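You operate a simulated robot arm through the tools that you are given. There is no shell and no other tool.

The job below is to be done with a simulated two-armed robot. You get a single attempt, and the scene is never put back.

## Task
Pick up the blue filter with one hand, pass it to the other hand and put it on the top of the low steel bench. Set down upright: blue filter.

Only the result counts: the job must be done as asked and must still hold three seconds after the hand-in. Knocking over, shifting, dropping, spilling or breaking anything else fails it.

## Robot
Two 7-joint arms with two-finger grippers on one trunk, on a base that moves. Base frame: it is fixed to the floor where the robot stands at the start and does not move with it; the origin is under the middle of the robot, x ahead of it, y to its left, z up. Readings come in mm, rad, newtons and seconds.
The left shoulder is at the start at [60, 123, 945], the right one opposite. With the tool pointing down near the work surface each hand reaches from about 340 to 800 mm from the robot's upright axis, wherever it stands, measured 20 degrees to its own side. Places, roughly: blue filter [-2500, 250, 1000]; top of the low steel bench [-1700, -1100, 600]. Payload 1.47 kg a hand.
Tool frame (each hand has its own): the origin (TCP) lies between the finger pads and is the grasp point; the fingertips stand 16 mm ahead of it; z points along the fingers, y is the line along which they close. The gripper opens to 87 mm; its body begins 55 mm behind the TCP.
Orientation is told as [roll, pitch, yaw] about the base's x, y, z axes, in that order, counted from this pose: with the fingers straight down and closing along the base's y, the tool's x points along the base's -x, its y along +y and its z along -z.

## Interface
- The arms move only by the tool step_arm. It takes "left_rows", "right_rows" or both (then of equal length, played together; a hand with none holds still); each is a list that holds one entry, the list of rows, each a list of 7 numbers: the shift along the base's x, y, z in m, then the turn, a rotation vector about the base's x, y, z in rad, then the gripper command, from -1 (fully open) to 1 (shut), values between in proportion. In form: [[[dx, dy, dz, rx, ry, rz, grip], ...]]. A call has 1 to 20 rows; each row shifts and turns the commanded pose from where the row before left it. Each row takes 0.2 s and may step no farther than 50 mm and 0.15 rad from the row before; otherwise, or with a gripper value out of range, the whole call is refused. Where a pose cannot be reached the arm comes as near as it can. A force on the tool above 40 N (or 10 N above the force at the start of the call, whichever is more), or a blocked arm, ends the call early, and 0.2 s more pass. The fingers move at their own pace (about 153 mm/s each) and stop on an object; they squeeze with about 28 N. The grip force told is the motor's: it shows also when the fingers shut on nothing. Time passes only in rows, and 0.2 s behind the last, so rows that do not move let the fingers close. The reply holds the time, the measured pose of the TCP, the force on the tool along the base axes, the opening and the grip force, in the units named above and with some noise, with the torque about the TCP (base axes, N m) and any sound that the robot's microphone picked up.
- Cameras (640 x 400 px; columns grow to the right, rows downward): "scene" is now at [92.8, -3.5, 1517.5]; the picture's right is [-0.06, -1.00, 0.00], its down [-0.63, 0.04, -0.78] and it looks along [0.78, -0.05, -0.63] (base axes); focal length 252 px, centre (320, 200). "left" rides on the left gripper at [73, -12, -90] in its tool frame; the picture's right is [0.16, 0.99, 0.00], its down [-0.72, 0.12, -0.68] and it looks along [-0.67, 0.11, 0.73] (tool axes); focal length 247 px, centre (320, 200). "right" rides on the right gripper at [73, 12, -90] in its tool frame; the picture's right is [-0.16, 0.99, 0.00], its down [-0.72, -0.12, -0.68] and it looks along [-0.67, -0.11, 0.73] (tool axes); focal length 247 px, centre (320, 200). There is no depth. A picture from a camera that has moved, and an enlarged one, comes with that camera's place and axes in the base frame and with its lens.
- capture(camera): a new picture of that camera. It takes no simulated time.
- slide_trunk(by): moves the trunk up (or, below 0, down) by that many mm; the arms and the scene camera ride with it, the base frame stays. It gives what a move gives, with no picture.
- steer(legs): drives the robot by 1 to 6 legs, each [ahead, left, turn to the left] in mm, mm and rad, along the robot's own axes; the way and the turn of a leg run together, so that a leg with both is an arc; at most 1500 mm and 3.142 rad a leg. The arms and the cameras ride along, it lands a little off, and it stops where it bumps. It gives what a move gives.
- pan_tilt(pan, tilt): turns the head with the scene camera to pan (to the left, within 2.094 rad either way) and tilt (down, from -0.506 to 1.204), counted from straight ahead of the robot. It gives what a move gives.
- close_up(camera, box): a new picture of the part [left, top, right, bottom] of that camera's present view, enlarged. It takes no simulated time.
- hand_in(): hands the job in; it is judged then, once.

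Nothing tells you exact positions but the pictures and the camera data. Unless the task says otherwise, let go and move clear before handing in.

The tools are called after "Emit:" as name(argument=value, ...) on one line, values as JSON. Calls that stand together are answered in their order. step_arm: Moves the arms, as the interface text tells. Its arguments: {"type":"object","properties":{"left_rows":{"type":"array"},"right_rows":{"type":"array"}},"required":[]} The other tools are called the same way: slide_trunk (by) moves the trunk up or down; steer (legs) drives the base; pan_tilt (pan, tilt) turns the head that bears the scene camera; capture (camera) takes a picture; close_up (camera, box) takes an enlarged picture of a part of a camera's view; hand_in () hands the job in.

At the start:

```text
time_s: 0.0
left_ee_pos: [532.9, 228.5, 1180.6]
left_ee_rot: [-0.001, 0.0, -0.001]
left_force: [0.1, -0.1, 0.5]
left_torque: [-0.01, -0.01, 0.02]
left_width: 87.0
left_gripper_force: 0.0
right_ee_pos: [426.8, -183.5, 1131.6]
right_ee_rot: [0.001, 0.0, 0.001]
right_force: [-0.6, 0.4, 0.6]
right_torque: [0.01, -0.01, 0.0]
right_width: 87.1
right_gripper_force: 0.1
trunk travel left (down, up): [-100.0, 130.0]
robot x, y, heading: [-3.2, -1.1, -0.0]
head pan, tilt (commanded): [-0.065, 0.677]
```

scene: 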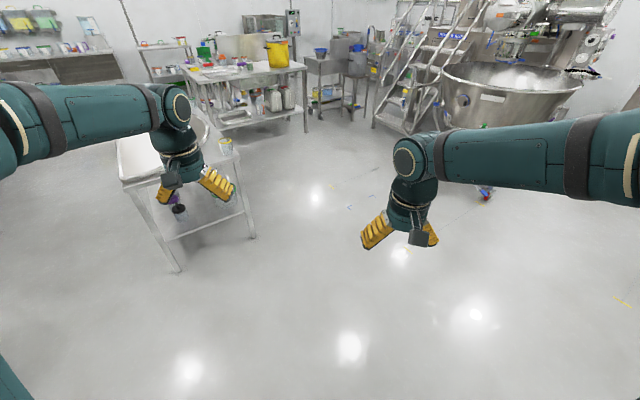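
right: 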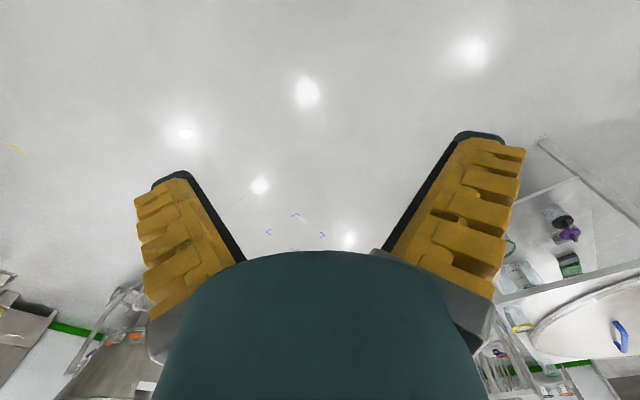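
left: 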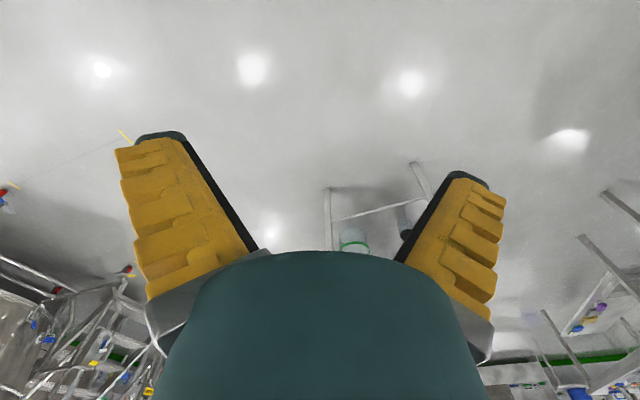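

I see the robot standing in a workshop with a table to its left front; the filter and the low bench are behind me. I'll turn the head both ways to see what lies behind before driving.

Emit:
pan_tilt(pan=2.09, tilt=0.4)

Emit:
capture(camera="scene")

Emit:
pan_tilt(pan=-2.09, tilt=0.4)

Emit:
capture(camera="scene")

```text
time_s: 2.0
left_ee_pos: [534.3, 229.0, 1180.9]
left_ee_rot: [0.0, 0.0, 0.001]
left_force: [0.0, -0.1, 0.0]
left_torque: [-0.01, 0.03, -0.01]
left_width: 87.0
left_gripper_force: 0.0
right_ee_pos: [427.6, -182.5, 1131.8]
right_ee_rot: [0.0, 0.001, 0.0]
right_force: [0.4, -0.3, -0.4]
right_torque: [0.01, 0.02, 0.01]
right_width: 87.2
right_gripper_force: 0.2
trunk travel left (down, up): [-100.0, 130.0]
robot x, y, heading: [-1.8, -3.5, 0.003]
head pan, tilt (commanded): [2.089, 0.4]
```

```text
taken
camera scene: at [-38.7, 82.5, 1542.4], right [0.87, 0.49, 0.0], down [0.19, -0.34, -0.92], along [-0.46, 0.8, -0.39], focal length 252 px, centre (320, 200)
```

scene: 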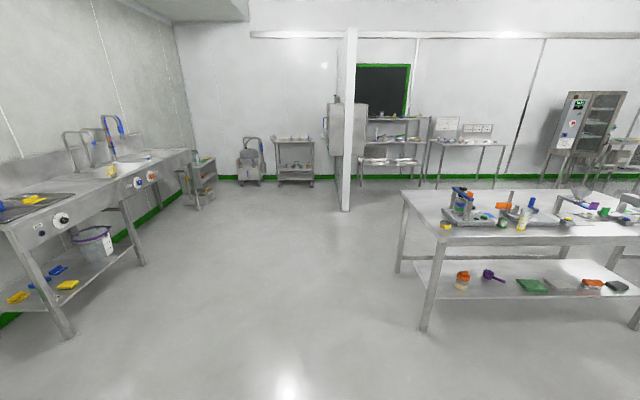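

```text
time_s: 5.4
left_ee_pos: [535.2, 229.3, 1178.5]
left_ee_rot: [-0.001, 0.0, 0.001]
left_force: [-0.6, -0.4, 0.3]
left_torque: [-0.02, -0.01, -0.02]
left_width: 86.8
left_gripper_force: 0.2
right_ee_pos: [426.7, -184.3, 1130.7]
right_ee_rot: [0.001, 0.0, -0.001]
right_force: [0.7, 0.6, -0.5]
right_torque: [0.0, 0.03, 0.0]
right_width: 87.2
right_gripper_force: 0.0
trunk travel left (down, up): [-100.0, 130.0]
robot x, y, heading: [4.1, -1.2, -0.003]
head pan, tilt (commanded): [-2.089, 0.4]
```

```text
taken
camera scene: at [-38.7, -78.5, 1542.4], right [-0.87, 0.5, 0.0], down [0.19, 0.34, -0.92], along [-0.46, -0.8, -0.39], focal length 252 px, centre (320, 200)
```

scene: 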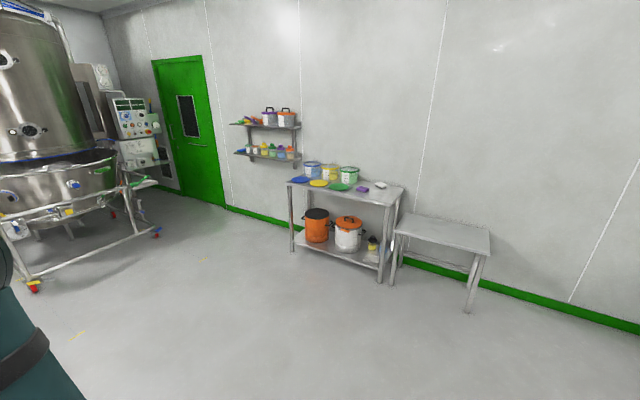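

The low, empty bench stands by the wall behind-right and a sink counter lies behind me. I'll turn right on the spot to face that way, since the right side is clear.

Emit:
steer(legs=[[0, 0, -3.14]])

Emit:
pan_tilt(pan=0.0, tilt=0.3)

Emit:
capture(camera="scene")

```text
time_s: 13.1
left_ee_pos: [-529.5, -239.7, 1179.9]
left_ee_rot: [0.001, 0.002, -3.122]
left_force: [0.1, 0.6, 0.0]
left_torque: [-0.02, 0.0, -0.04]
left_width: 87.2
left_gripper_force: 0.0
right_ee_pos: [-430.7, 174.9, 1131.3]
right_ee_rot: [-0.002, 0.0, -3.123]
right_force: [-0.1, -0.7, 0.5]
right_torque: [0.01, -0.05, -0.01]
right_width: 86.9
right_gripper_force: 0.0
trunk travel left (down, up): [-100.0, 130.0]
robot x, y, heading: [-0.9, -0.8, -3.124]
head pan, tilt (commanded): [-2.089, 0.4]
```

```text
time_s: 15.1
left_ee_pos: [-529.5, -239.1, 1180.0]
left_ee_rot: [-0.002, 0.0, -3.123]
left_force: [0.2, -0.9, -0.2]
left_torque: [-0.01, 0.0, 0.01]
left_width: 87.2
left_gripper_force: 0.1
right_ee_pos: [-430.7, 176.6, 1130.2]
right_ee_rot: [0.002, 0.001, -3.123]
right_force: [0.3, 0.4, 0.5]
right_torque: [0.01, 0.04, -0.02]
right_width: 86.9
right_gripper_force: 0.1
trunk travel left (down, up): [-100.0, 130.0]
robot x, y, heading: [-1.2, 0.2, -3.123]
head pan, tilt (commanded): [0.0, 0.3]
```

```text
taken
camera scene: at [-106.1, 0.0, 1551.7], right [-0.02, 1.0, 0.0], down [0.3, 0.01, -0.96], along [-0.96, -0.02, -0.3], focal length 252 px, centre (320, 200)
```

scene: 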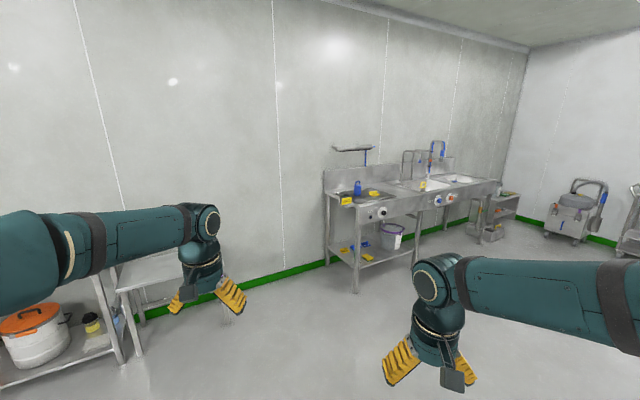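

Emit:
close_up(camera="scene", box=[300, 130, 520, 300])

Emit:
close_up(camera="scene", box=[320, 165, 420, 230])

```text
2.35 times, centred on (410, 215) of scene
camera zoom: at [-106.1, 0.0, 1551.7], right [-0.02, 1.0, 0.0], down [0.3, 0.01, -0.96], along [-0.96, -0.02, -0.3], focal length 592 px, centre (108, 165)
```

zoom: 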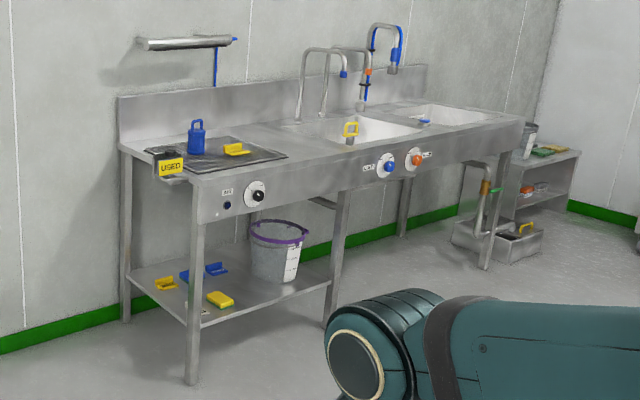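

```text
6.15 times, centred on (370, 198) of scene
camera zoom: at [-106.1, 0.0, 1551.7], right [-0.02, 1.0, 0.0], down [0.3, 0.01, -0.96], along [-0.96, -0.02, -0.3], focal length 1548 px, centre (12, 215)
```

zoom: 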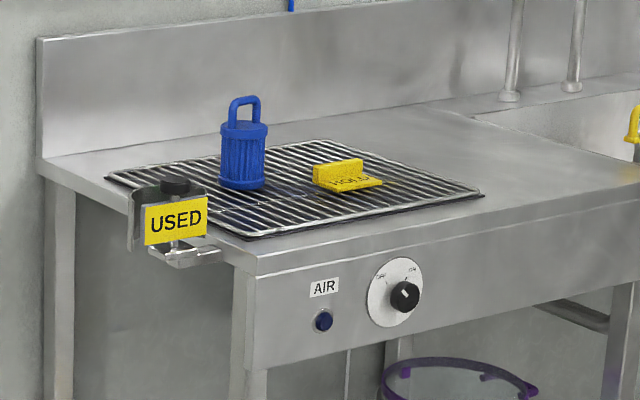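

The blue filter (a ribbed cartridge with a loop handle) stands on a wire rack at the left end of the sink counter, which is turned about 30° to my frame; I put it near [-2520, 320, 850]. I'll drive to about 900 mm in front of it, squarely facing the counter, and look again.

Emit:
steer(legs=[[1200, -550, 0], [500, -270, 0], [0, 0, 0.53]])

Emit:
pan_tilt(pan=0.0, tilt=0.5)

Emit:
capture(camera="scene")

```text
time_s: 26.0
left_ee_pos: [-2029.8, 332.6, 1180.1]
left_ee_rot: [0.0, 0.001, -2.591]
left_force: [0.4, -0.2, -0.2]
left_torque: [0.01, 0.0, 0.02]
left_width: 87.0
left_gripper_force: 0.1
right_ee_pos: [-2155.0, 740.5, 1130.6]
right_ee_rot: [0.0, -0.001, -2.59]
right_force: [0.1, -0.1, 0.2]
right_torque: [-0.03, 0.01, -0.03]
right_width: 86.8
right_gripper_force: 0.0
trunk travel left (down, up): [-100.0, 130.0]
robot x, y, heading: [-1693.8, 805.8, -2.591]
head pan, tilt (commanded): [0.0, 0.3]
```

```text
time_s: 26.8
left_ee_pos: [-2031.3, 332.8, 1179.6]
left_ee_rot: [-0.001, 0.0, -2.589]
left_force: [-0.6, 0.5, 0.5]
left_torque: [0.0, -0.02, 0.02]
left_width: 87.0
left_gripper_force: 0.0
right_ee_pos: [-2155.5, 739.2, 1131.5]
right_ee_rot: [-0.002, 0.001, -2.589]
right_force: [0.8, 0.2, 0.5]
right_torque: [0.04, 0.02, -0.01]
right_width: 87.0
right_gripper_force: 0.0
trunk travel left (down, up): [-100.0, 130.0]
robot x, y, heading: [-1693.3, 804.6, -2.593]
head pan, tilt (commanded): [0.0, 0.499]
```

```text
taken
camera scene: at [-1784.1, 756.2, 1533.4], right [-0.52, 0.85, 0.0], down [0.41, 0.25, -0.88], along [-0.75, -0.46, -0.48], focal length 252 px, centre (320, 200)
```

scene: 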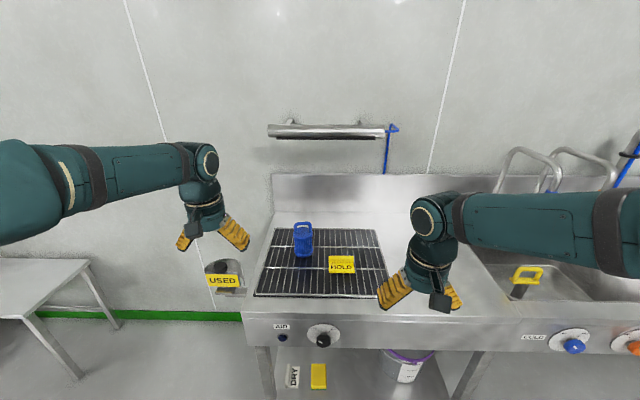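

Emit:
close_up(camera="scene", box=[230, 190, 400, 300])

Emit:
close_up(camera="scene", box=[270, 210, 340, 270])

Emit:
capture(camera="left")

Emit:
capture(camera="right")

```text
3.64 times, centred on (315, 245) of scene
camera zoom: at [-1784.1, 756.2, 1533.4], right [-0.52, 0.85, 0.0], down [0.41, 0.25, -0.88], along [-0.75, -0.46, -0.48], focal length 914 px, centre (338, 36)
```

zoom: 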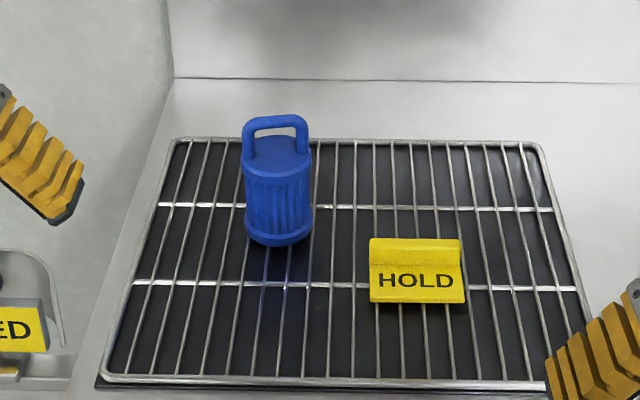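

```text
6.67 times, centred on (305, 240) of scene
camera zoom: at [-1784.1, 756.2, 1533.4], right [-0.52, 0.85, 0.0], down [0.41, 0.25, -0.88], along [-0.75, -0.46, -0.48], focal length 1676 px, centre (420, -67)
```

zoom: 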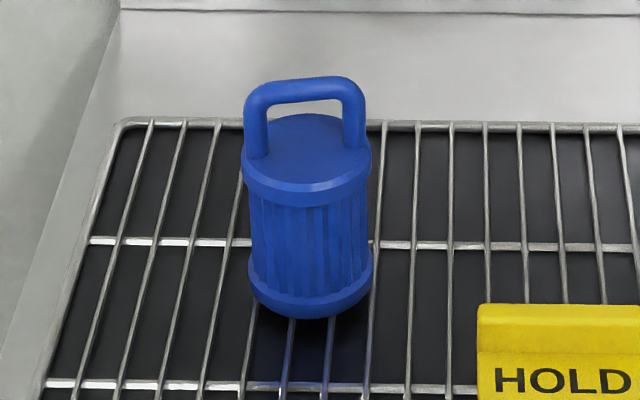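

```text
taken
camera left: at [-1973.6, 380.8, 1268.9], right [0.65, -0.76, 0.0], down [-0.56, -0.48, 0.68], along [-0.52, -0.44, -0.73], focal length 247 px, centre (320, 200)
```

left: 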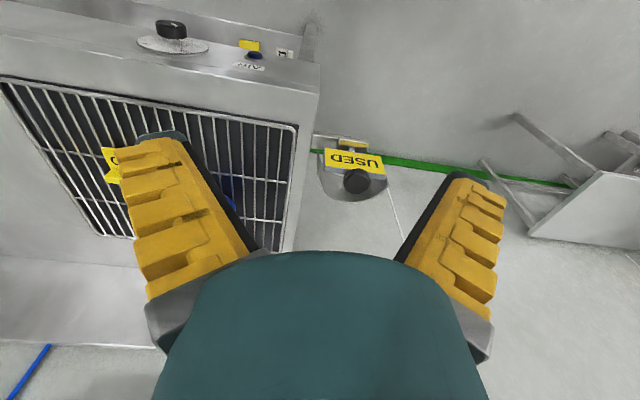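

```text
taken
camera right: at [-2087.2, 766.5, 1220.3], right [0.38, -0.92, 0.0], down [-0.68, -0.28, 0.68], along [-0.63, -0.26, -0.73], focal length 247 px, centre (320, 200)
```

right: 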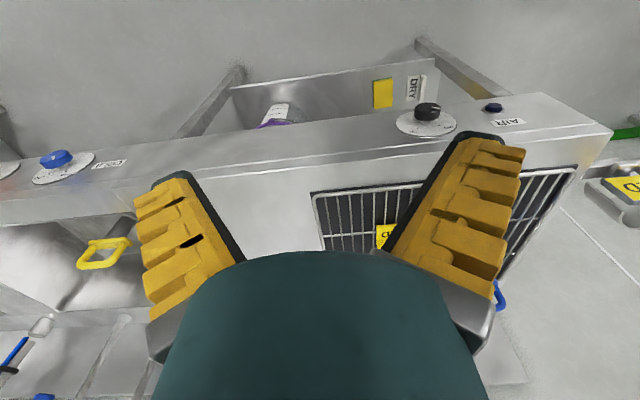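

The filter's handle top triangulates to about [-2400, 307, 1028], its base to about z 875; it is roughly 72 mm wide and the loop handle runs nearly crosswise to me. Before planning the grasp I'll look at the shape of my grippers close up.

Emit:
close_up(camera="scene", box=[360, 180, 480, 320])

Emit:
close_up(camera="scene", box=[150, 130, 280, 260])

```text
2.86 times, centred on (420, 250) of scene
camera zoom: at [-1784.1, 756.2, 1533.4], right [-0.52, 0.85, 0.0], down [0.41, 0.25, -0.88], along [-0.75, -0.46, -0.48], focal length 718 px, centre (34, 57)
```

zoom: 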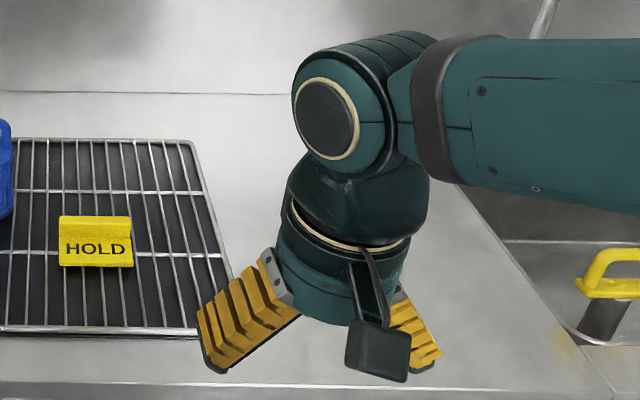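

```text
3.08 times, centred on (215, 195) of scene
camera zoom: at [-1784.1, 756.2, 1533.4], right [-0.52, 0.85, 0.0], down [0.41, 0.25, -0.88], along [-0.75, -0.46, -0.48], focal length 774 px, centre (643, 215)
```

zoom: 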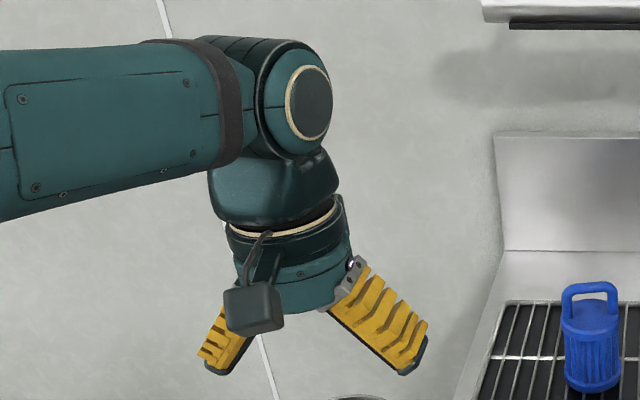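

The fingers splay outward when open, so I need to know how they stand when partly closed. I'll close the right gripper halfway and nearly shut, and look at each.

Emit:
step_arm(right_rows=[[[0, 0, 0, 0, 0, 0, -0.65], [0, 0, 0, 0, 0, 0, -0.65], [0, 0, 0, 0, 0, 0, -0.65]]])

Emit:
capture(camera="right")

Emit:
close_up(camera="scene", box=[360, 180, 480, 320])

Emit:
step_arm(right_rows=[[[0, 0, 0, 0, 0, 0, 0.8], [0, 0, 0, 0, 0, 0, 0.8], [0, 0, 0, 0, 0, 0, 0.8]]])

Emit:
capture(camera="right")

Emit:
close_up(camera="scene", box=[360, 180, 480, 320])

```text
time_s: 27.6
left_ee_pos: [-2030.7, 333.3, 1178.9]
left_ee_rot: [-0.001, 0.0, -2.59]
left_force: [0.0, 0.2, 0.2]
left_torque: [0.03, 0.02, -0.02]
left_width: 87.2
left_gripper_force: 0.1
right_ee_pos: [-2155.1, 740.6, 1130.6]
right_ee_rot: [0.0, 0.001, -2.59]
right_force: [0.5, 0.0, 0.0]
right_torque: [0.01, 0.03, 0.0]
right_width: 74.6
right_gripper_force: 2.0
trunk travel left (down, up): [-100.0, 130.0]
robot x, y, heading: [-1695.9, 805.6, -2.591]
head pan, tilt (commanded): [0.0, 0.499]
```

```text
taken
camera right: at [-2087.1, 766.5, 1220.4], right [0.38, -0.92, 0.0], down [-0.68, -0.28, 0.68], along [-0.63, -0.26, -0.73], focal length 247 px, centre (320, 200)
```

right: 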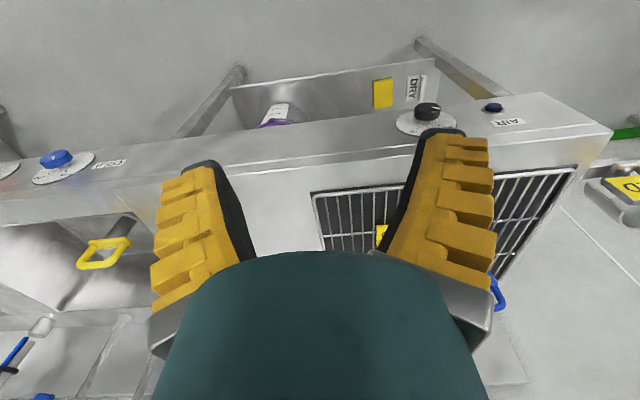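

```text
2.86 times, centred on (420, 250) of scene
camera zoom: at [-1784.1, 756.1, 1533.3], right [-0.52, 0.85, 0.0], down [0.41, 0.25, -0.88], along [-0.75, -0.46, -0.48], focal length 718 px, centre (34, 57)
```

zoom: 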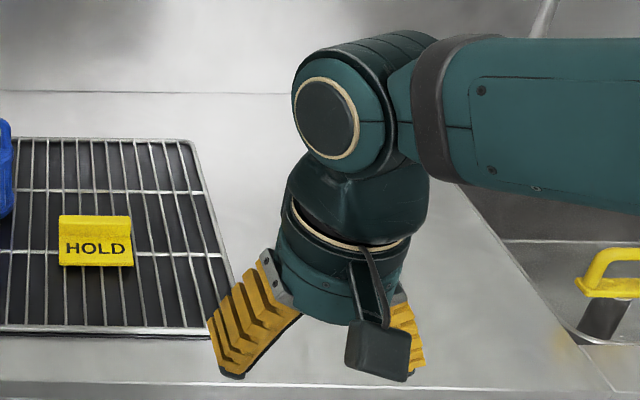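

```text
time_s: 28.4
left_ee_pos: [-2029.3, 333.0, 1179.8]
left_ee_rot: [0.001, 0.0, -2.592]
left_force: [-0.9, -0.4, -1.0]
left_torque: [-0.02, -0.02, 0.0]
left_width: 86.8
left_gripper_force: 0.0
right_ee_pos: [-2154.7, 740.2, 1130.5]
right_ee_rot: [-0.001, 0.002, -2.59]
right_force: [-0.1, 0.5, 0.5]
right_torque: [0.0, 0.04, -0.03]
right_width: 15.8
right_gripper_force: 5.1
trunk travel left (down, up): [-100.0, 130.0]
robot x, y, heading: [-1694.6, 806.3, -2.591]
head pan, tilt (commanded): [0.0, 0.499]
```

```text
taken
camera right: at [-2087.1, 766.5, 1220.4], right [0.38, -0.92, 0.0], down [-0.68, -0.28, 0.68], along [-0.63, -0.26, -0.73], focal length 247 px, centre (320, 200)
```

right: 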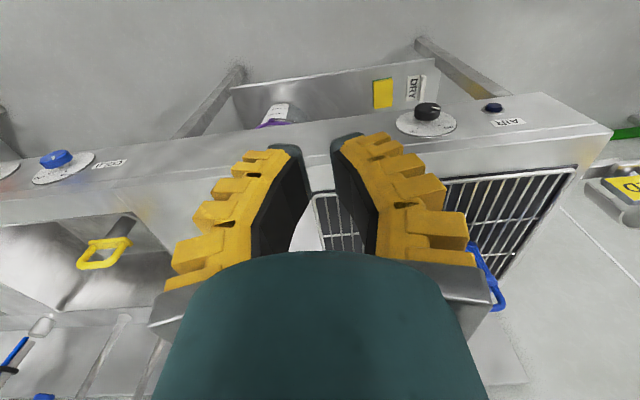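

```text
2.86 times, centred on (420, 250) of scene
camera zoom: at [-1784.1, 756.1, 1533.3], right [-0.52, 0.85, 0.0], down [0.41, 0.25, -0.88], along [-0.75, -0.46, -0.48], focal length 718 px, centre (34, 57)
```

zoom: 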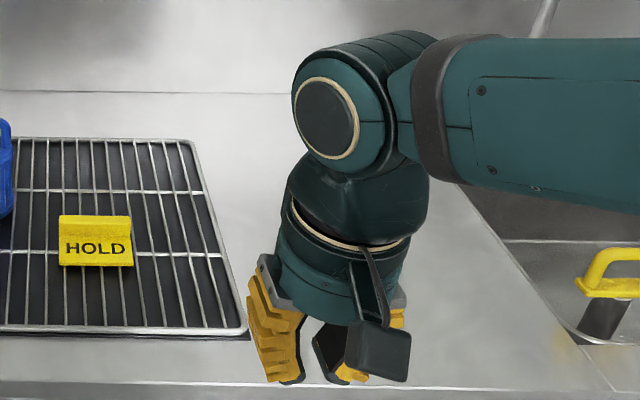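

The fingers stand splayed when wide and near parallel at small openings, so gripping the thin loop handle with both hands (left from above, right from the side at the other corner) is the safest plan. I'll reopen the right gripper and look down to see the clearance between my base and the counter.

Emit:
step_arm(right_rows=[[[0, 0, 0, 0, 0, 0, -1], [0, 0, 0, 0, 0, 0, -1], [0, 0, 0, 0, 0, 0, -1]]])

Emit:
pan_tilt(pan=0.0, tilt=1.2)

Emit:
capture(camera="scene")

```text
time_s: 29.1
left_ee_pos: [-2031.6, 333.1, 1178.4]
left_ee_rot: [0.001, 0.0, -2.591]
left_force: [0.0, 0.3, -0.4]
left_torque: [0.03, -0.02, 0.03]
left_width: 87.1
left_gripper_force: 0.0
right_ee_pos: [-2155.1, 739.1, 1131.5]
right_ee_rot: [0.0, 0.001, -2.589]
right_force: [-0.3, 0.6, -0.6]
right_torque: [-0.03, 0.01, 0.0]
right_width: 87.0
right_gripper_force: 0.0
trunk travel left (down, up): [-100.0, 130.0]
robot x, y, heading: [-1697.2, 806.3, -2.596]
head pan, tilt (commanded): [0.0, 0.499]
```

```text
time_s: 30.2
left_ee_pos: [-2030.5, 333.3, 1180.0]
left_ee_rot: [0.001, 0.001, -2.591]
left_force: [0.5, -0.6, -0.2]
left_torque: [-0.03, 0.01, 0.01]
left_width: 86.8
left_gripper_force: 0.0
right_ee_pos: [-2154.8, 739.9, 1130.2]
right_ee_rot: [0.001, 0.001, -2.59]
right_force: [0.1, 0.0, 0.5]
right_torque: [0.01, -0.02, -0.02]
right_width: 86.9
right_gripper_force: 0.1
trunk travel left (down, up): [-100.0, 130.0]
robot x, y, heading: [-1695.5, 808.0, -2.587]
head pan, tilt (commanded): [0.0, 1.201]
```

```text
taken
camera scene: at [-1754.2, 774.5, 1479.7], right [-0.52, 0.85, 0.0], down [0.79, 0.49, -0.36], along [-0.31, -0.19, -0.93], focal length 252 px, centre (320, 200)
```

scene: 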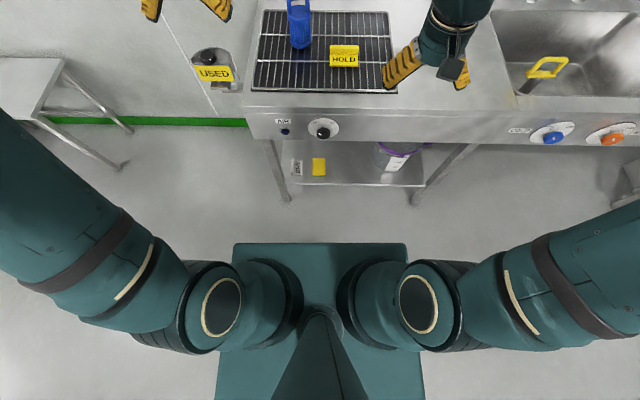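

My base front is about 300 mm short of the counter legs. I'll move 200 mm ahead and a little to the right so that the filter lies in the left hand's reach, then look at the filter again.

Emit:
steer(legs=[[190, -70, 0]])

Emit:
pan_tilt(pan=0.15, tilt=0.75)

Emit:
capture(camera="scene")

Emit:
capture(camera="left")

```text
time_s: 31.8
left_ee_pos: [-2226.0, 291.3, 1178.6]
left_ee_rot: [-0.001, -0.001, -2.583]
left_force: [-0.8, 0.4, -0.1]
left_torque: [0.03, -0.03, -0.02]
left_width: 87.1
left_gripper_force: 0.0
right_ee_pos: [-2353.1, 698.6, 1129.6]
right_ee_rot: [0.0, 0.001, -2.582]
right_force: [0.2, -0.5, 0.0]
right_torque: [-0.01, -0.02, -0.03]
right_width: 86.8
right_gripper_force: 0.0
trunk travel left (down, up): [-100.0, 130.0]
robot x, y, heading: [-1891.8, 763.2, -2.581]
head pan, tilt (commanded): [0.0, 1.201]
```

```text
time_s: 32.7
left_ee_pos: [-2226.6, 291.2, 1180.2]
left_ee_rot: [0.0, 0.001, -2.583]
left_force: [-0.4, 0.0, 0.3]
left_torque: [-0.03, 0.0, 0.01]
left_width: 87.0
left_gripper_force: 0.1
right_ee_pos: [-2351.9, 696.8, 1131.0]
right_ee_rot: [0.0, 0.0, -2.584]
right_force: [0.7, -0.1, -0.5]
right_torque: [-0.01, -0.02, -0.02]
right_width: 86.9
right_gripper_force: 0.0
trunk travel left (down, up): [-100.0, 130.0]
robot x, y, heading: [-1893.2, 764.2, -2.58]
head pan, tilt (commanded): [0.15, 0.75]
```

```text
taken
camera scene: at [-1967.8, 710.6, 1511.3], right [-0.65, 0.76, 0.0], down [0.52, 0.44, -0.73], along [-0.56, -0.48, -0.68], focal length 252 px, centre (320, 200)
```

scene: 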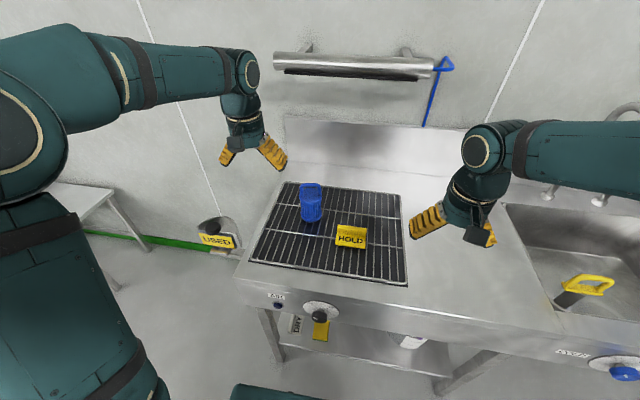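

```text
taken
camera left: at [-2169.1, 339.6, 1268.8], right [0.66, -0.75, 0.0], down [-0.55, -0.48, 0.68], along [-0.51, -0.45, -0.73], focal length 247 px, centre (320, 200)
```

left: 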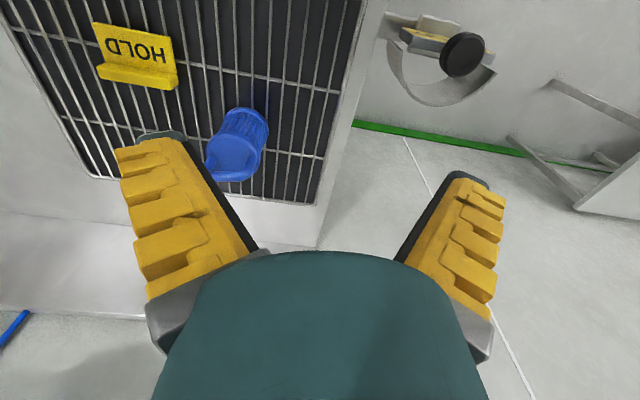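

Emit:
close_up(camera="scene", box=[280, 165, 360, 235])

Emit:
close_up(camera="left", box=[180, 90, 300, 190])

Emit:
capture(camera="right")

```text
5.71 times, centred on (320, 200) of scene
camera zoom: at [-1967.8, 710.6, 1511.3], right [-0.65, 0.76, 0.0], down [0.52, 0.44, -0.73], along [-0.56, -0.48, -0.68], focal length 1437 px, centre (320, 200)
```

zoom: 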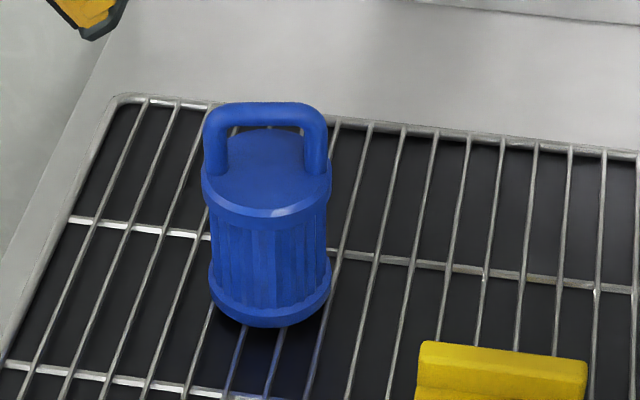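

```text
4.00 times, centred on (240, 140) of left
camera zoom: at [-2169.1, 339.6, 1268.8], right [0.66, -0.75, 0.0], down [-0.55, -0.48, 0.68], along [-0.51, -0.45, -0.73], focal length 988 px, centre (640, 440)
```

zoom: 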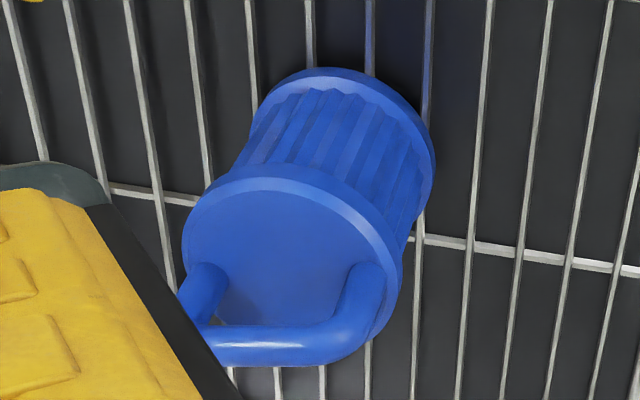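

```text
taken
camera right: at [-2285.2, 724.6, 1220.3], right [0.39, -0.92, 0.0], down [-0.68, -0.29, 0.68], along [-0.63, -0.26, -0.73], focal length 247 px, centre (320, 200)
```

right: 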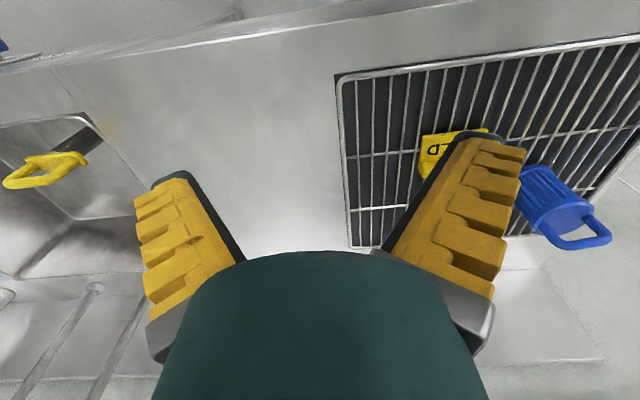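

Pictures agree that the handle bar's middle is near [-2404, 300, 1015], the loop running along about 132° in the base frame. I'll bring the left hand over it, turned so the fingers close across the loop with its camera on the outer side, staying about 100 mm above it.

Emit:
step_arm(left_rows=[[[-0.017, 0.001, -0.003, 0, 0, -0.1388, -1], [-0.017, 0.001, -0.003, 0, 0, -0.1388, -1], [-0.017, 0.001, -0.003, 0, 0, -0.1388, -1], [-0.017, 0.001, -0.003, 0, 0, -0.1388, -1], [-0.017, 0.001, -0.003, 0, 0, -0.1388, -1], [-0.017, 0.001, -0.003, 0, 0, -0.1388, -1], [-0.017, 0.001, -0.003, 0, 0, -0.1388, -1], [-0.017, 0.001, -0.003, 0, 0, -0.1388, -1], [-0.017, 0.001, -0.003, 0, 0, -0.1388, -1], [-0.017, 0.001, -0.003, 0, 0, -0.1388, -1], [0, 0, 0, 0, 0, 0, -1]]])

Emit:
capture(camera="left")

Emit:
capture(camera="scene")

```text
time_s: 35.1
left_ee_pos: [-2396.5, 300.9, 1149.2]
left_ee_rot: [0.0, 0.0, 2.311]
left_force: [1.0, 0.5, -0.3]
left_torque: [0.02, 0.01, 0.02]
left_width: 87.0
left_gripper_force: 0.1
right_ee_pos: [-2351.8, 696.9, 1130.9]
right_ee_rot: [0.001, 0.002, -2.583]
right_force: [-0.4, -0.9, 0.3]
right_torque: [0.0, 0.0, 0.02]
right_width: 87.2
right_gripper_force: 0.1
trunk travel left (down, up): [-100.0, 130.0]
robot x, y, heading: [-1894.1, 766.9, -2.58]
head pan, tilt (commanded): [0.15, 0.75]
```

```text
taken
camera left: at [-2337.3, 255.2, 1239.0], right [-0.62, -0.78, 0.0], down [-0.57, 0.46, 0.68], along [-0.53, 0.42, -0.73], focal length 247 px, centre (320, 200)
```

left: 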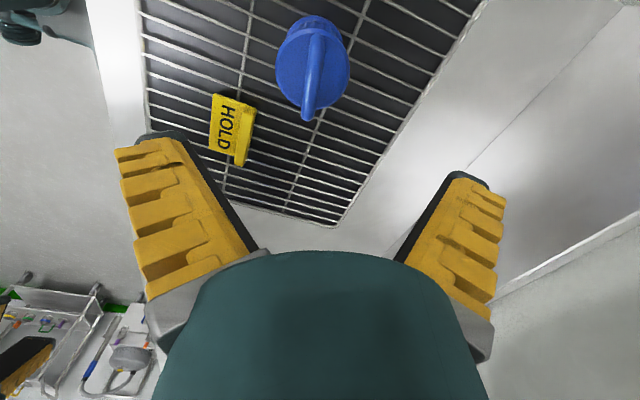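

```text
taken
camera scene: at [-1967.2, 710.6, 1511.4], right [-0.65, 0.76, 0.0], down [0.52, 0.44, -0.73], along [-0.56, -0.48, -0.68], focal length 252 px, centre (320, 200)
```

scene: 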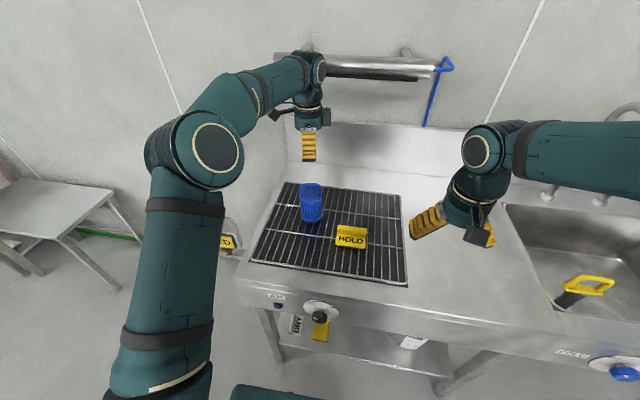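

Emit:
close_up(camera="left", box=[260, 10, 370, 130])

```text
3.33 times, centred on (315, 70) of left
camera zoom: at [-2337.3, 255.2, 1239.0], right [-0.62, -0.78, 0.0], down [-0.57, 0.46, 0.68], along [-0.53, 0.42, -0.73], focal length 823 px, centre (337, 633)
```

zoom: 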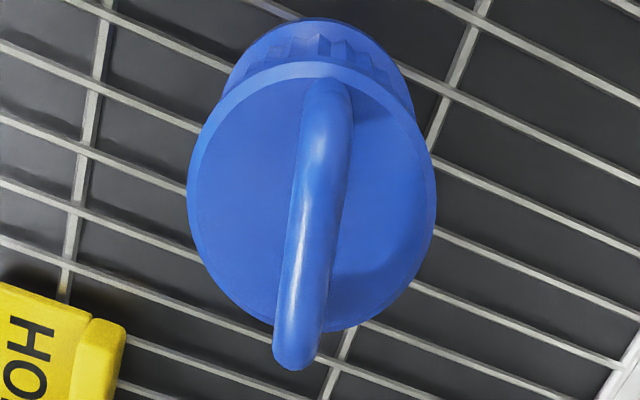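

The left camera puts the filter's axis at about [-2388, 305], bar centre at z ≈ 1019, loop at 131°, so the fingers already stand square to it. I'll tilt the left hand 15° (pointing down and to the right), shift to the left part of the bar and lower to z ≈ 1085 for a check.

Emit:
step_arm(left_rows=[[[0.0044, -0.0014, -0.016, 0.048, 0.0438, 0, -1], [0.0044, -0.0014, -0.016, 0.048, 0.0438, 0, -1], [0.0044, -0.0014, -0.016, 0.048, 0.0438, 0, -1], [0.0044, -0.0014, -0.016, 0.048, 0.0438, 0, -1], [0, 0, 0, 0, 0, 0, -1]]])

Emit:
capture(camera="left")

Emit:
close_up(camera="scene", box=[250, 80, 390, 230])

```text
time_s: 36.3
left_ee_pos: [-2377.0, 295.4, 1086.6]
left_ee_rot: [0.001, -0.259, 2.311]
left_force: [0.4, -0.7, 0.3]
left_torque: [-0.03, -0.02, 0.02]
left_width: 87.1
left_gripper_force: 0.0
right_ee_pos: [-2353.4, 697.5, 1132.3]
right_ee_rot: [0.0, 0.001, -2.581]
right_force: [-1.4, 0.1, 0.8]
right_torque: [0.04, -0.04, 0.01]
right_width: 87.0
right_gripper_force: 0.1
trunk travel left (down, up): [-100.0, 130.0]
robot x, y, heading: [-1892.7, 769.0, -2.584]
head pan, tilt (commanded): [0.15, 0.75]
```

```text
taken
camera left: at [-2304.0, 234.6, 1153.2], right [-0.63, -0.78, -0.04], down [-0.44, 0.31, 0.84], along [-0.64, 0.55, -0.54], focal length 247 px, centre (320, 200)
```

left: 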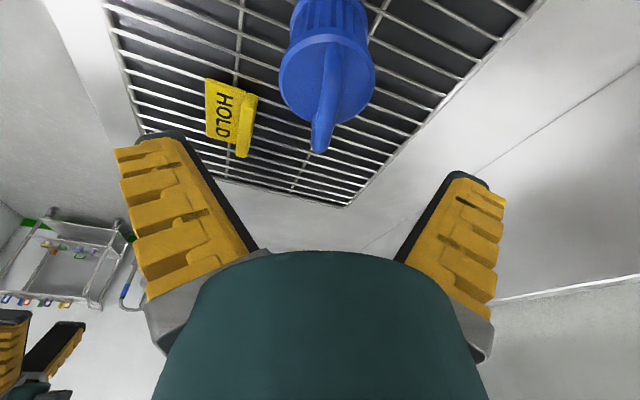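

```text
2.67 times, centred on (320, 155) of scene
camera zoom: at [-1967.8, 710.9, 1511.3], right [-0.65, 0.76, 0.0], down [0.52, 0.44, -0.73], along [-0.56, -0.48, -0.68], focal length 671 px, centre (320, 320)
```

zoom: 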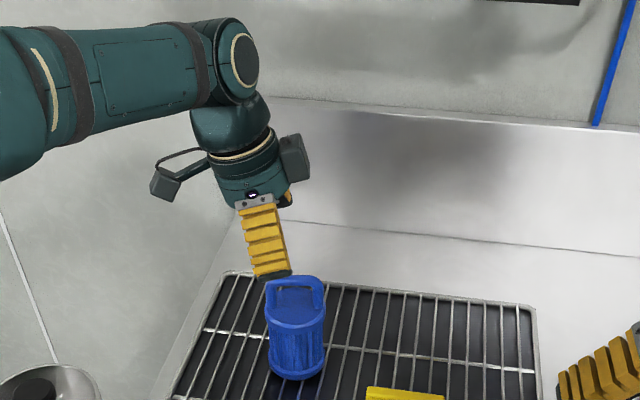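

Emit:
close_up(camera="left", box=[270, 30, 380, 160])

```text
3.08 times, centred on (325, 95) of left
camera zoom: at [-2304.0, 234.6, 1153.2], right [-0.63, -0.78, -0.04], down [-0.44, 0.31, 0.84], along [-0.64, 0.55, -0.54], focal length 760 px, centre (305, 523)
```

zoom: 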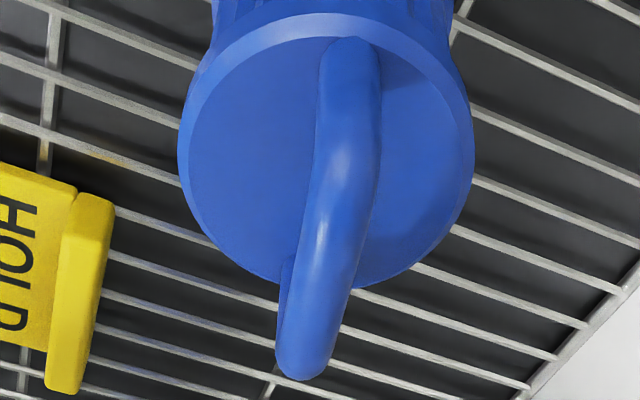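

The bar sits about 4–5 mm off the finger centre line; otherwise the aim is good. I'll correct that and lower straight down around the bar to z ≈ 1014, fingers still open.

Emit:
step_arm(left_rows=[[[-0.0006, -0.0005, -0.012, 0, 0, 0, -1], [-0.0006, -0.0005, -0.012, 0, 0, 0, -1], [-0.0006, -0.0005, -0.012, 0, 0, 0, -1], [-0.0006, -0.0005, -0.012, 0, 0, 0, -1], [-0.0006, -0.0005, -0.012, 0, 0, 0, -1], [-0.0003, -0.0005, -0.012, 0, 0, 0, -1], [0, 0, 0, 0, 0, 0, -1]]])

Emit:
capture(camera="left")

Emit:
close_up(camera="scene", box=[260, 120, 380, 230])

```text
time_s: 37.9
left_ee_pos: [-2381.0, 291.4, 1014.4]
left_ee_rot: [-0.002, -0.259, 2.312]
left_force: [-0.5, -0.1, -0.3]
left_torque: [0.01, 0.02, -0.02]
left_width: 87.2
left_gripper_force: 0.1
right_ee_pos: [-2353.5, 698.1, 1130.6]
right_ee_rot: [0.0, 0.0, -2.582]
right_force: [0.2, -0.3, 0.2]
right_torque: [0.0, 0.01, 0.02]
right_width: 87.0
right_gripper_force: 0.1
trunk travel left (down, up): [-100.0, 130.0]
robot x, y, heading: [-1894.6, 769.1, -2.582]
head pan, tilt (commanded): [0.15, 0.75]
```

```text
taken
camera left: at [-2309.1, 231.3, 1082.0], right [-0.63, -0.78, -0.04], down [-0.44, 0.31, 0.84], along [-0.64, 0.55, -0.54], focal length 247 px, centre (320, 200)
```

left: 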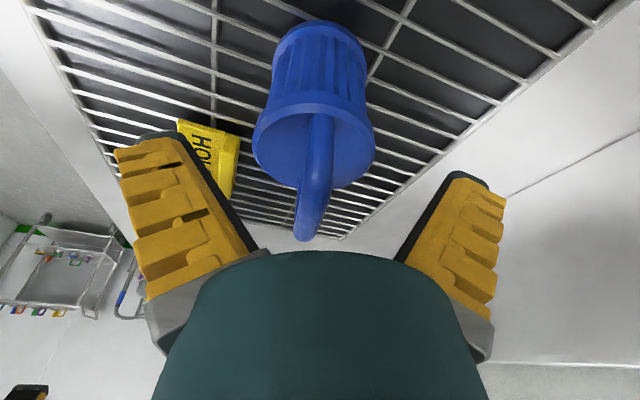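

```text
3.64 times, centred on (320, 175) of scene
camera zoom: at [-1967.6, 710.7, 1511.4], right [-0.65, 0.76, 0.0], down [0.52, 0.44, -0.73], along [-0.56, -0.48, -0.68], focal length 914 px, centre (320, 291)
```

zoom: 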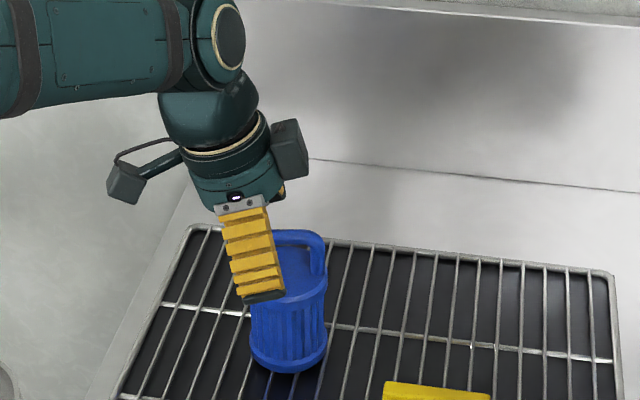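

The bar is between the fingers close to the centre line, with the tips clear of the cap. I'll close the left gripper on the bar.

Emit:
step_arm(left_rows=[[[0, 0, 0, 0, 0, 0, 0.3], [0, 0, 0, 0, 0, 0, 0.7], [0, 0, 0, 0, 0, 0, 1], [0, 0, 0, 0, 0, 0, 1], [0, 0, 0, 0, 0, 0, 1]]])

Emit:
capture(camera="left")

Emit:
close_up(camera="scene", box=[260, 120, 380, 230])

```text
time_s: 39.1
left_ee_pos: [-2381.9, 293.7, 1014.7]
left_ee_rot: [0.0, -0.259, 2.313]
left_force: [-0.4, 1.3, 1.8]
left_torque: [0.22, 0.25, 0.01]
left_width: 8.0
left_gripper_force: 27.7
right_ee_pos: [-2353.1, 698.6, 1130.7]
right_ee_rot: [0.001, -0.001, -2.583]
right_force: [-0.5, -0.3, 0.3]
right_torque: [0.01, 0.0, -0.02]
right_width: 87.3
right_gripper_force: 0.0
trunk travel left (down, up): [-100.0, 130.0]
robot x, y, heading: [-1894.7, 768.7, -2.584]
head pan, tilt (commanded): [0.15, 0.75]
```

```text
taken
camera left: at [-2309.2, 231.6, 1082.4], right [-0.63, -0.78, -0.04], down [-0.44, 0.31, 0.84], along [-0.64, 0.55, -0.54], focal length 247 px, centre (320, 200)
```

left: 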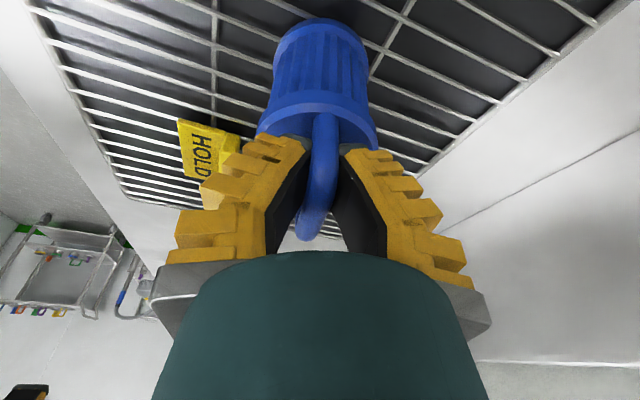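

```text
3.64 times, centred on (320, 175) of scene
camera zoom: at [-1967.5, 711.0, 1511.4], right [-0.65, 0.76, 0.0], down [0.52, 0.44, -0.73], along [-0.56, -0.48, -0.68], focal length 914 px, centre (320, 291)
```

zoom: 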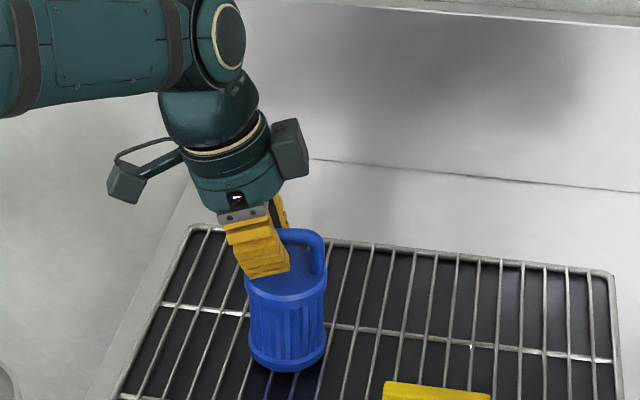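

The left gripper holds the bar (force 27.7 N, width 8 mm). I'll lift slowly straight up and check the load.

Emit:
step_arm(left_rows=[[[0, 0, 0.005, 0, 0, 0, 1], [0, 0, 0.01, 0, 0, 0, 1], [0, 0, 0.015, 0, 0, 0, 1], [0, 0, 0.02, 0, 0, 0, 1], [0, 0, 0, 0, 0, 0, 1], [0, 0, 0, 0, 0, 0, 1]]])

Emit:
capture(camera="left")

Emit:
close_up(camera="scene", box=[240, 80, 400, 240])

```text
time_s: 40.5
left_ee_pos: [-2382.2, 294.6, 1065.0]
left_ee_rot: [0.0, -0.261, 2.314]
left_force: [0.7, 0.8, -1.6]
left_torque: [-0.05, 0.03, -0.02]
left_width: 6.2
left_gripper_force: 27.6
right_ee_pos: [-2353.2, 697.7, 1131.5]
right_ee_rot: [-0.001, 0.002, -2.583]
right_force: [0.4, 0.8, -0.3]
right_torque: [0.0, 0.03, -0.03]
right_width: 87.0
right_gripper_force: 0.0
trunk travel left (down, up): [-100.0, 130.0]
robot x, y, heading: [-1891.5, 766.3, -2.584]
head pan, tilt (commanded): [0.15, 0.75]
```

```text
taken
camera left: at [-2309.5, 232.8, 1132.4], right [-0.63, -0.78, -0.04], down [-0.44, 0.31, 0.84], along [-0.64, 0.55, -0.54], focal length 247 px, centre (320, 200)
```

left: 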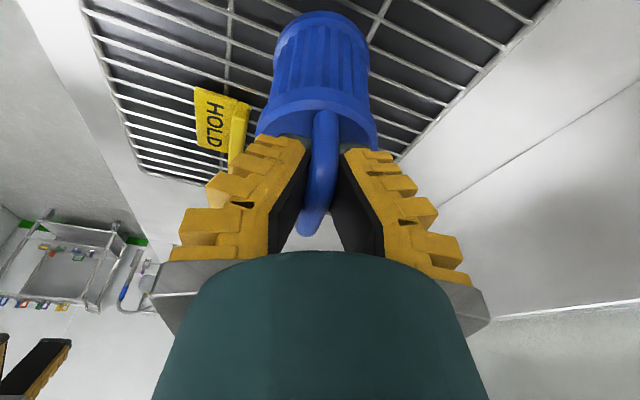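

```text
2.50 times, centred on (320, 160) of scene
camera zoom: at [-1967.7, 710.7, 1511.3], right [-0.65, 0.76, 0.0], down [0.52, 0.44, -0.73], along [-0.56, -0.48, -0.68], focal length 629 px, centre (320, 300)
```

zoom: 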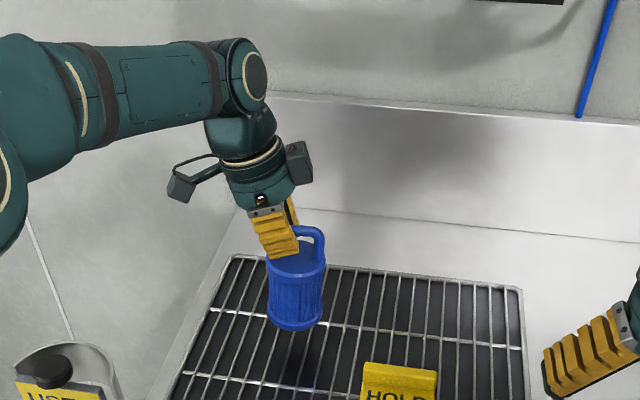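

The filter hangs free and upright from the left hand, weighing only about 0.2 kg. I'll raise it further, then back the robot away from the counter for room.

Emit:
step_arm(left_rows=[[[0, 0, 0.02, 0, 0, 0, 1], [0, 0, 0.02, 0, 0, 0, 1], [0, 0, 0.02, 0, 0, 0, 1], [0, 0, 0.02, 0, 0, 0, 1], [0, 0, 0, 0, 0, 0, 1]]])

Emit:
steer(legs=[[-250, 0, 0], [-250, 0, 0]])

Emit:
capture(camera="scene")

Emit:
capture(camera="left")

```text
time_s: 41.7
left_ee_pos: [-2381.6, 292.3, 1143.0]
left_ee_rot: [0.001, -0.26, 2.314]
left_force: [-0.4, 0.0, -1.8]
left_torque: [-0.01, -0.04, -0.04]
left_width: 6.0
left_gripper_force: 27.8
right_ee_pos: [-2354.0, 697.1, 1132.4]
right_ee_rot: [-0.001, 0.0, -2.584]
right_force: [-0.4, -1.0, -0.4]
right_torque: [0.0, 0.0, -0.01]
right_width: 87.0
right_gripper_force: 0.1
trunk travel left (down, up): [-100.0, 130.0]
robot x, y, heading: [-1893.0, 772.2, -2.585]
head pan, tilt (commanded): [0.15, 0.75]
```

```text
time_s: 45.0
left_ee_pos: [-1955.3, 560.1, 1142.8]
left_ee_rot: [-0.001, -0.258, 2.315]
left_force: [-0.3, 0.7, -0.8]
left_torque: [-0.01, -0.01, 0.0]
left_width: 5.9
left_gripper_force: 28.3
right_ee_pos: [-1927.0, 963.0, 1131.6]
right_ee_rot: [0.001, -0.001, -2.581]
right_force: [0.4, -1.3, -0.6]
right_torque: [0.01, 0.02, 0.0]
right_width: 87.1
right_gripper_force: 0.1
trunk travel left (down, up): [-100.0, 130.0]
robot x, y, heading: [-1464.7, 1034.1, -2.585]
head pan, tilt (commanded): [0.15, 0.75]
```

```text
taken
camera scene: at [-1541.7, 977.5, 1511.4], right [-0.65, 0.76, 0.0], down [0.52, 0.44, -0.73], along [-0.55, -0.48, -0.68], focal length 252 px, centre (320, 200)
```

scene: 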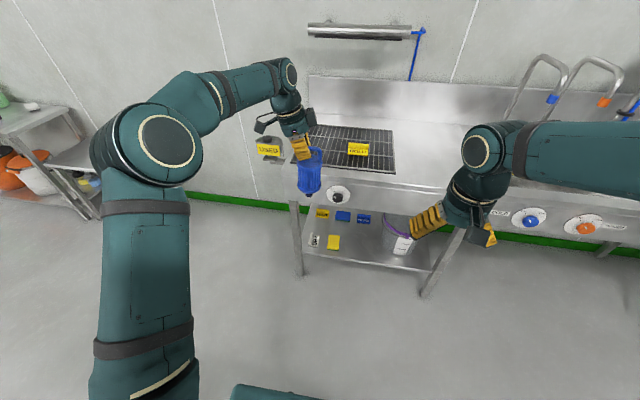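

```text
taken
camera left: at [-1883.2, 499.2, 1210.8], right [-0.62, -0.78, -0.04], down [-0.44, 0.31, 0.84], along [-0.65, 0.54, -0.54], focal length 247 px, centre (320, 200)
```

left: 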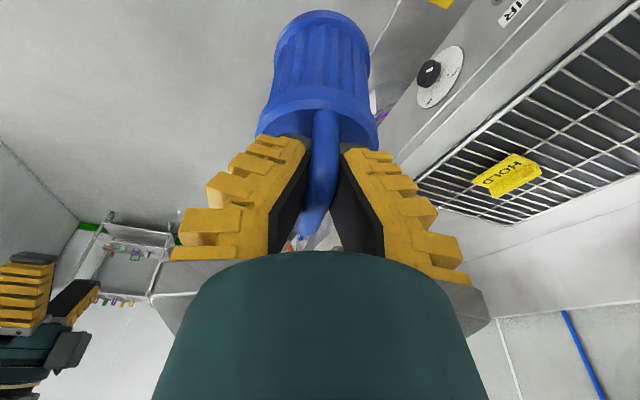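

The filter is well held and the robot stands clear of the counter. Now I bring the left hand with the filter to about 500 mm ahead of me, turning it about 25°, while the right hand starts turning for a sideways grip on the handle's right leg.

Emit:
step_arm(left_rows=[[[0.0109, 0.0176, -0.0048, 0, 0, -0.0484, 1], [0.0109, 0.0176, -0.0048, 0, 0, -0.0484, 1], [0.0109, 0.0176, -0.0048, 0, 0, -0.0484, 1], [0.0109, 0.0176, -0.0048, 0, 0, -0.0484, 1], [0.0109, 0.0176, -0.0048, 0, 0, -0.0484, 1], [0.0109, 0.0176, -0.0048, 0, 0, -0.0484, 1], [0.0109, 0.0176, -0.0048, 0, 0, -0.0484, 1], [0.0109, 0.0176, -0.0048, 0, 0, -0.0484, 1], [0.0109, 0.0176, -0.0048, 0, 0, -0.0484, 1]]], right_rows=[[[0, 0, 0, 0, 0, 0.147, -1], [0, 0, 0, 0, 0, 0.147, -1], [0, 0, 0, 0, 0, 0.147, -1], [0, 0, 0, 0, 0, 0.147, -1], [0, 0, 0, 0, 0, 0.147, -1], [0, 0, 0, 0, 0, 0.147, -1], [0, 0, 0, 0, 0, 0.147, -1], [0, 0, 0, 0, 0, 0.147, -1], [0, 0, 0, 0, 0, 0.147, -1]]])

Emit:
capture(camera="scene")

```text
time_s: 47.0
left_ee_pos: [-1858.4, 719.5, 1099.3]
left_ee_rot: [0.0, -0.26, 1.879]
left_force: [-0.8, 0.1, -1.0]
left_torque: [-0.03, 0.05, -0.02]
left_width: 6.3
left_gripper_force: 28.0
right_ee_pos: [-1928.7, 963.3, 1132.1]
right_ee_rot: [0.0, 0.001, -1.257]
right_force: [0.5, -0.7, 0.6]
right_torque: [0.03, 0.01, 0.0]
right_width: 87.1
right_gripper_force: 0.0
trunk travel left (down, up): [-100.0, 130.0]
robot x, y, heading: [-1467.7, 1034.2, -2.579]
head pan, tilt (commanded): [0.15, 0.75]
```

```text
taken
camera scene: at [-1542.5, 977.2, 1511.3], right [-0.65, 0.76, 0.0], down [0.52, 0.44, -0.73], along [-0.55, -0.48, -0.68], focal length 252 px, centre (320, 200)
```

scene: 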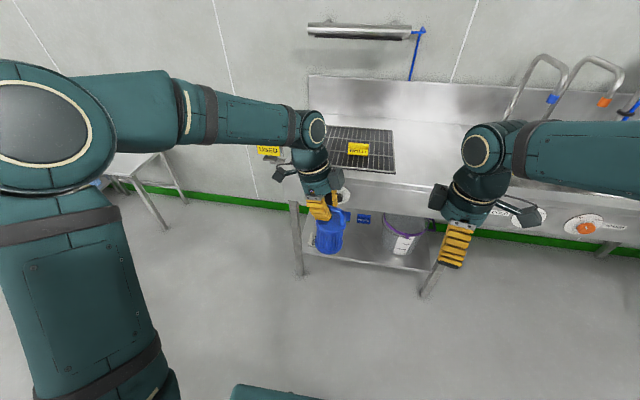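

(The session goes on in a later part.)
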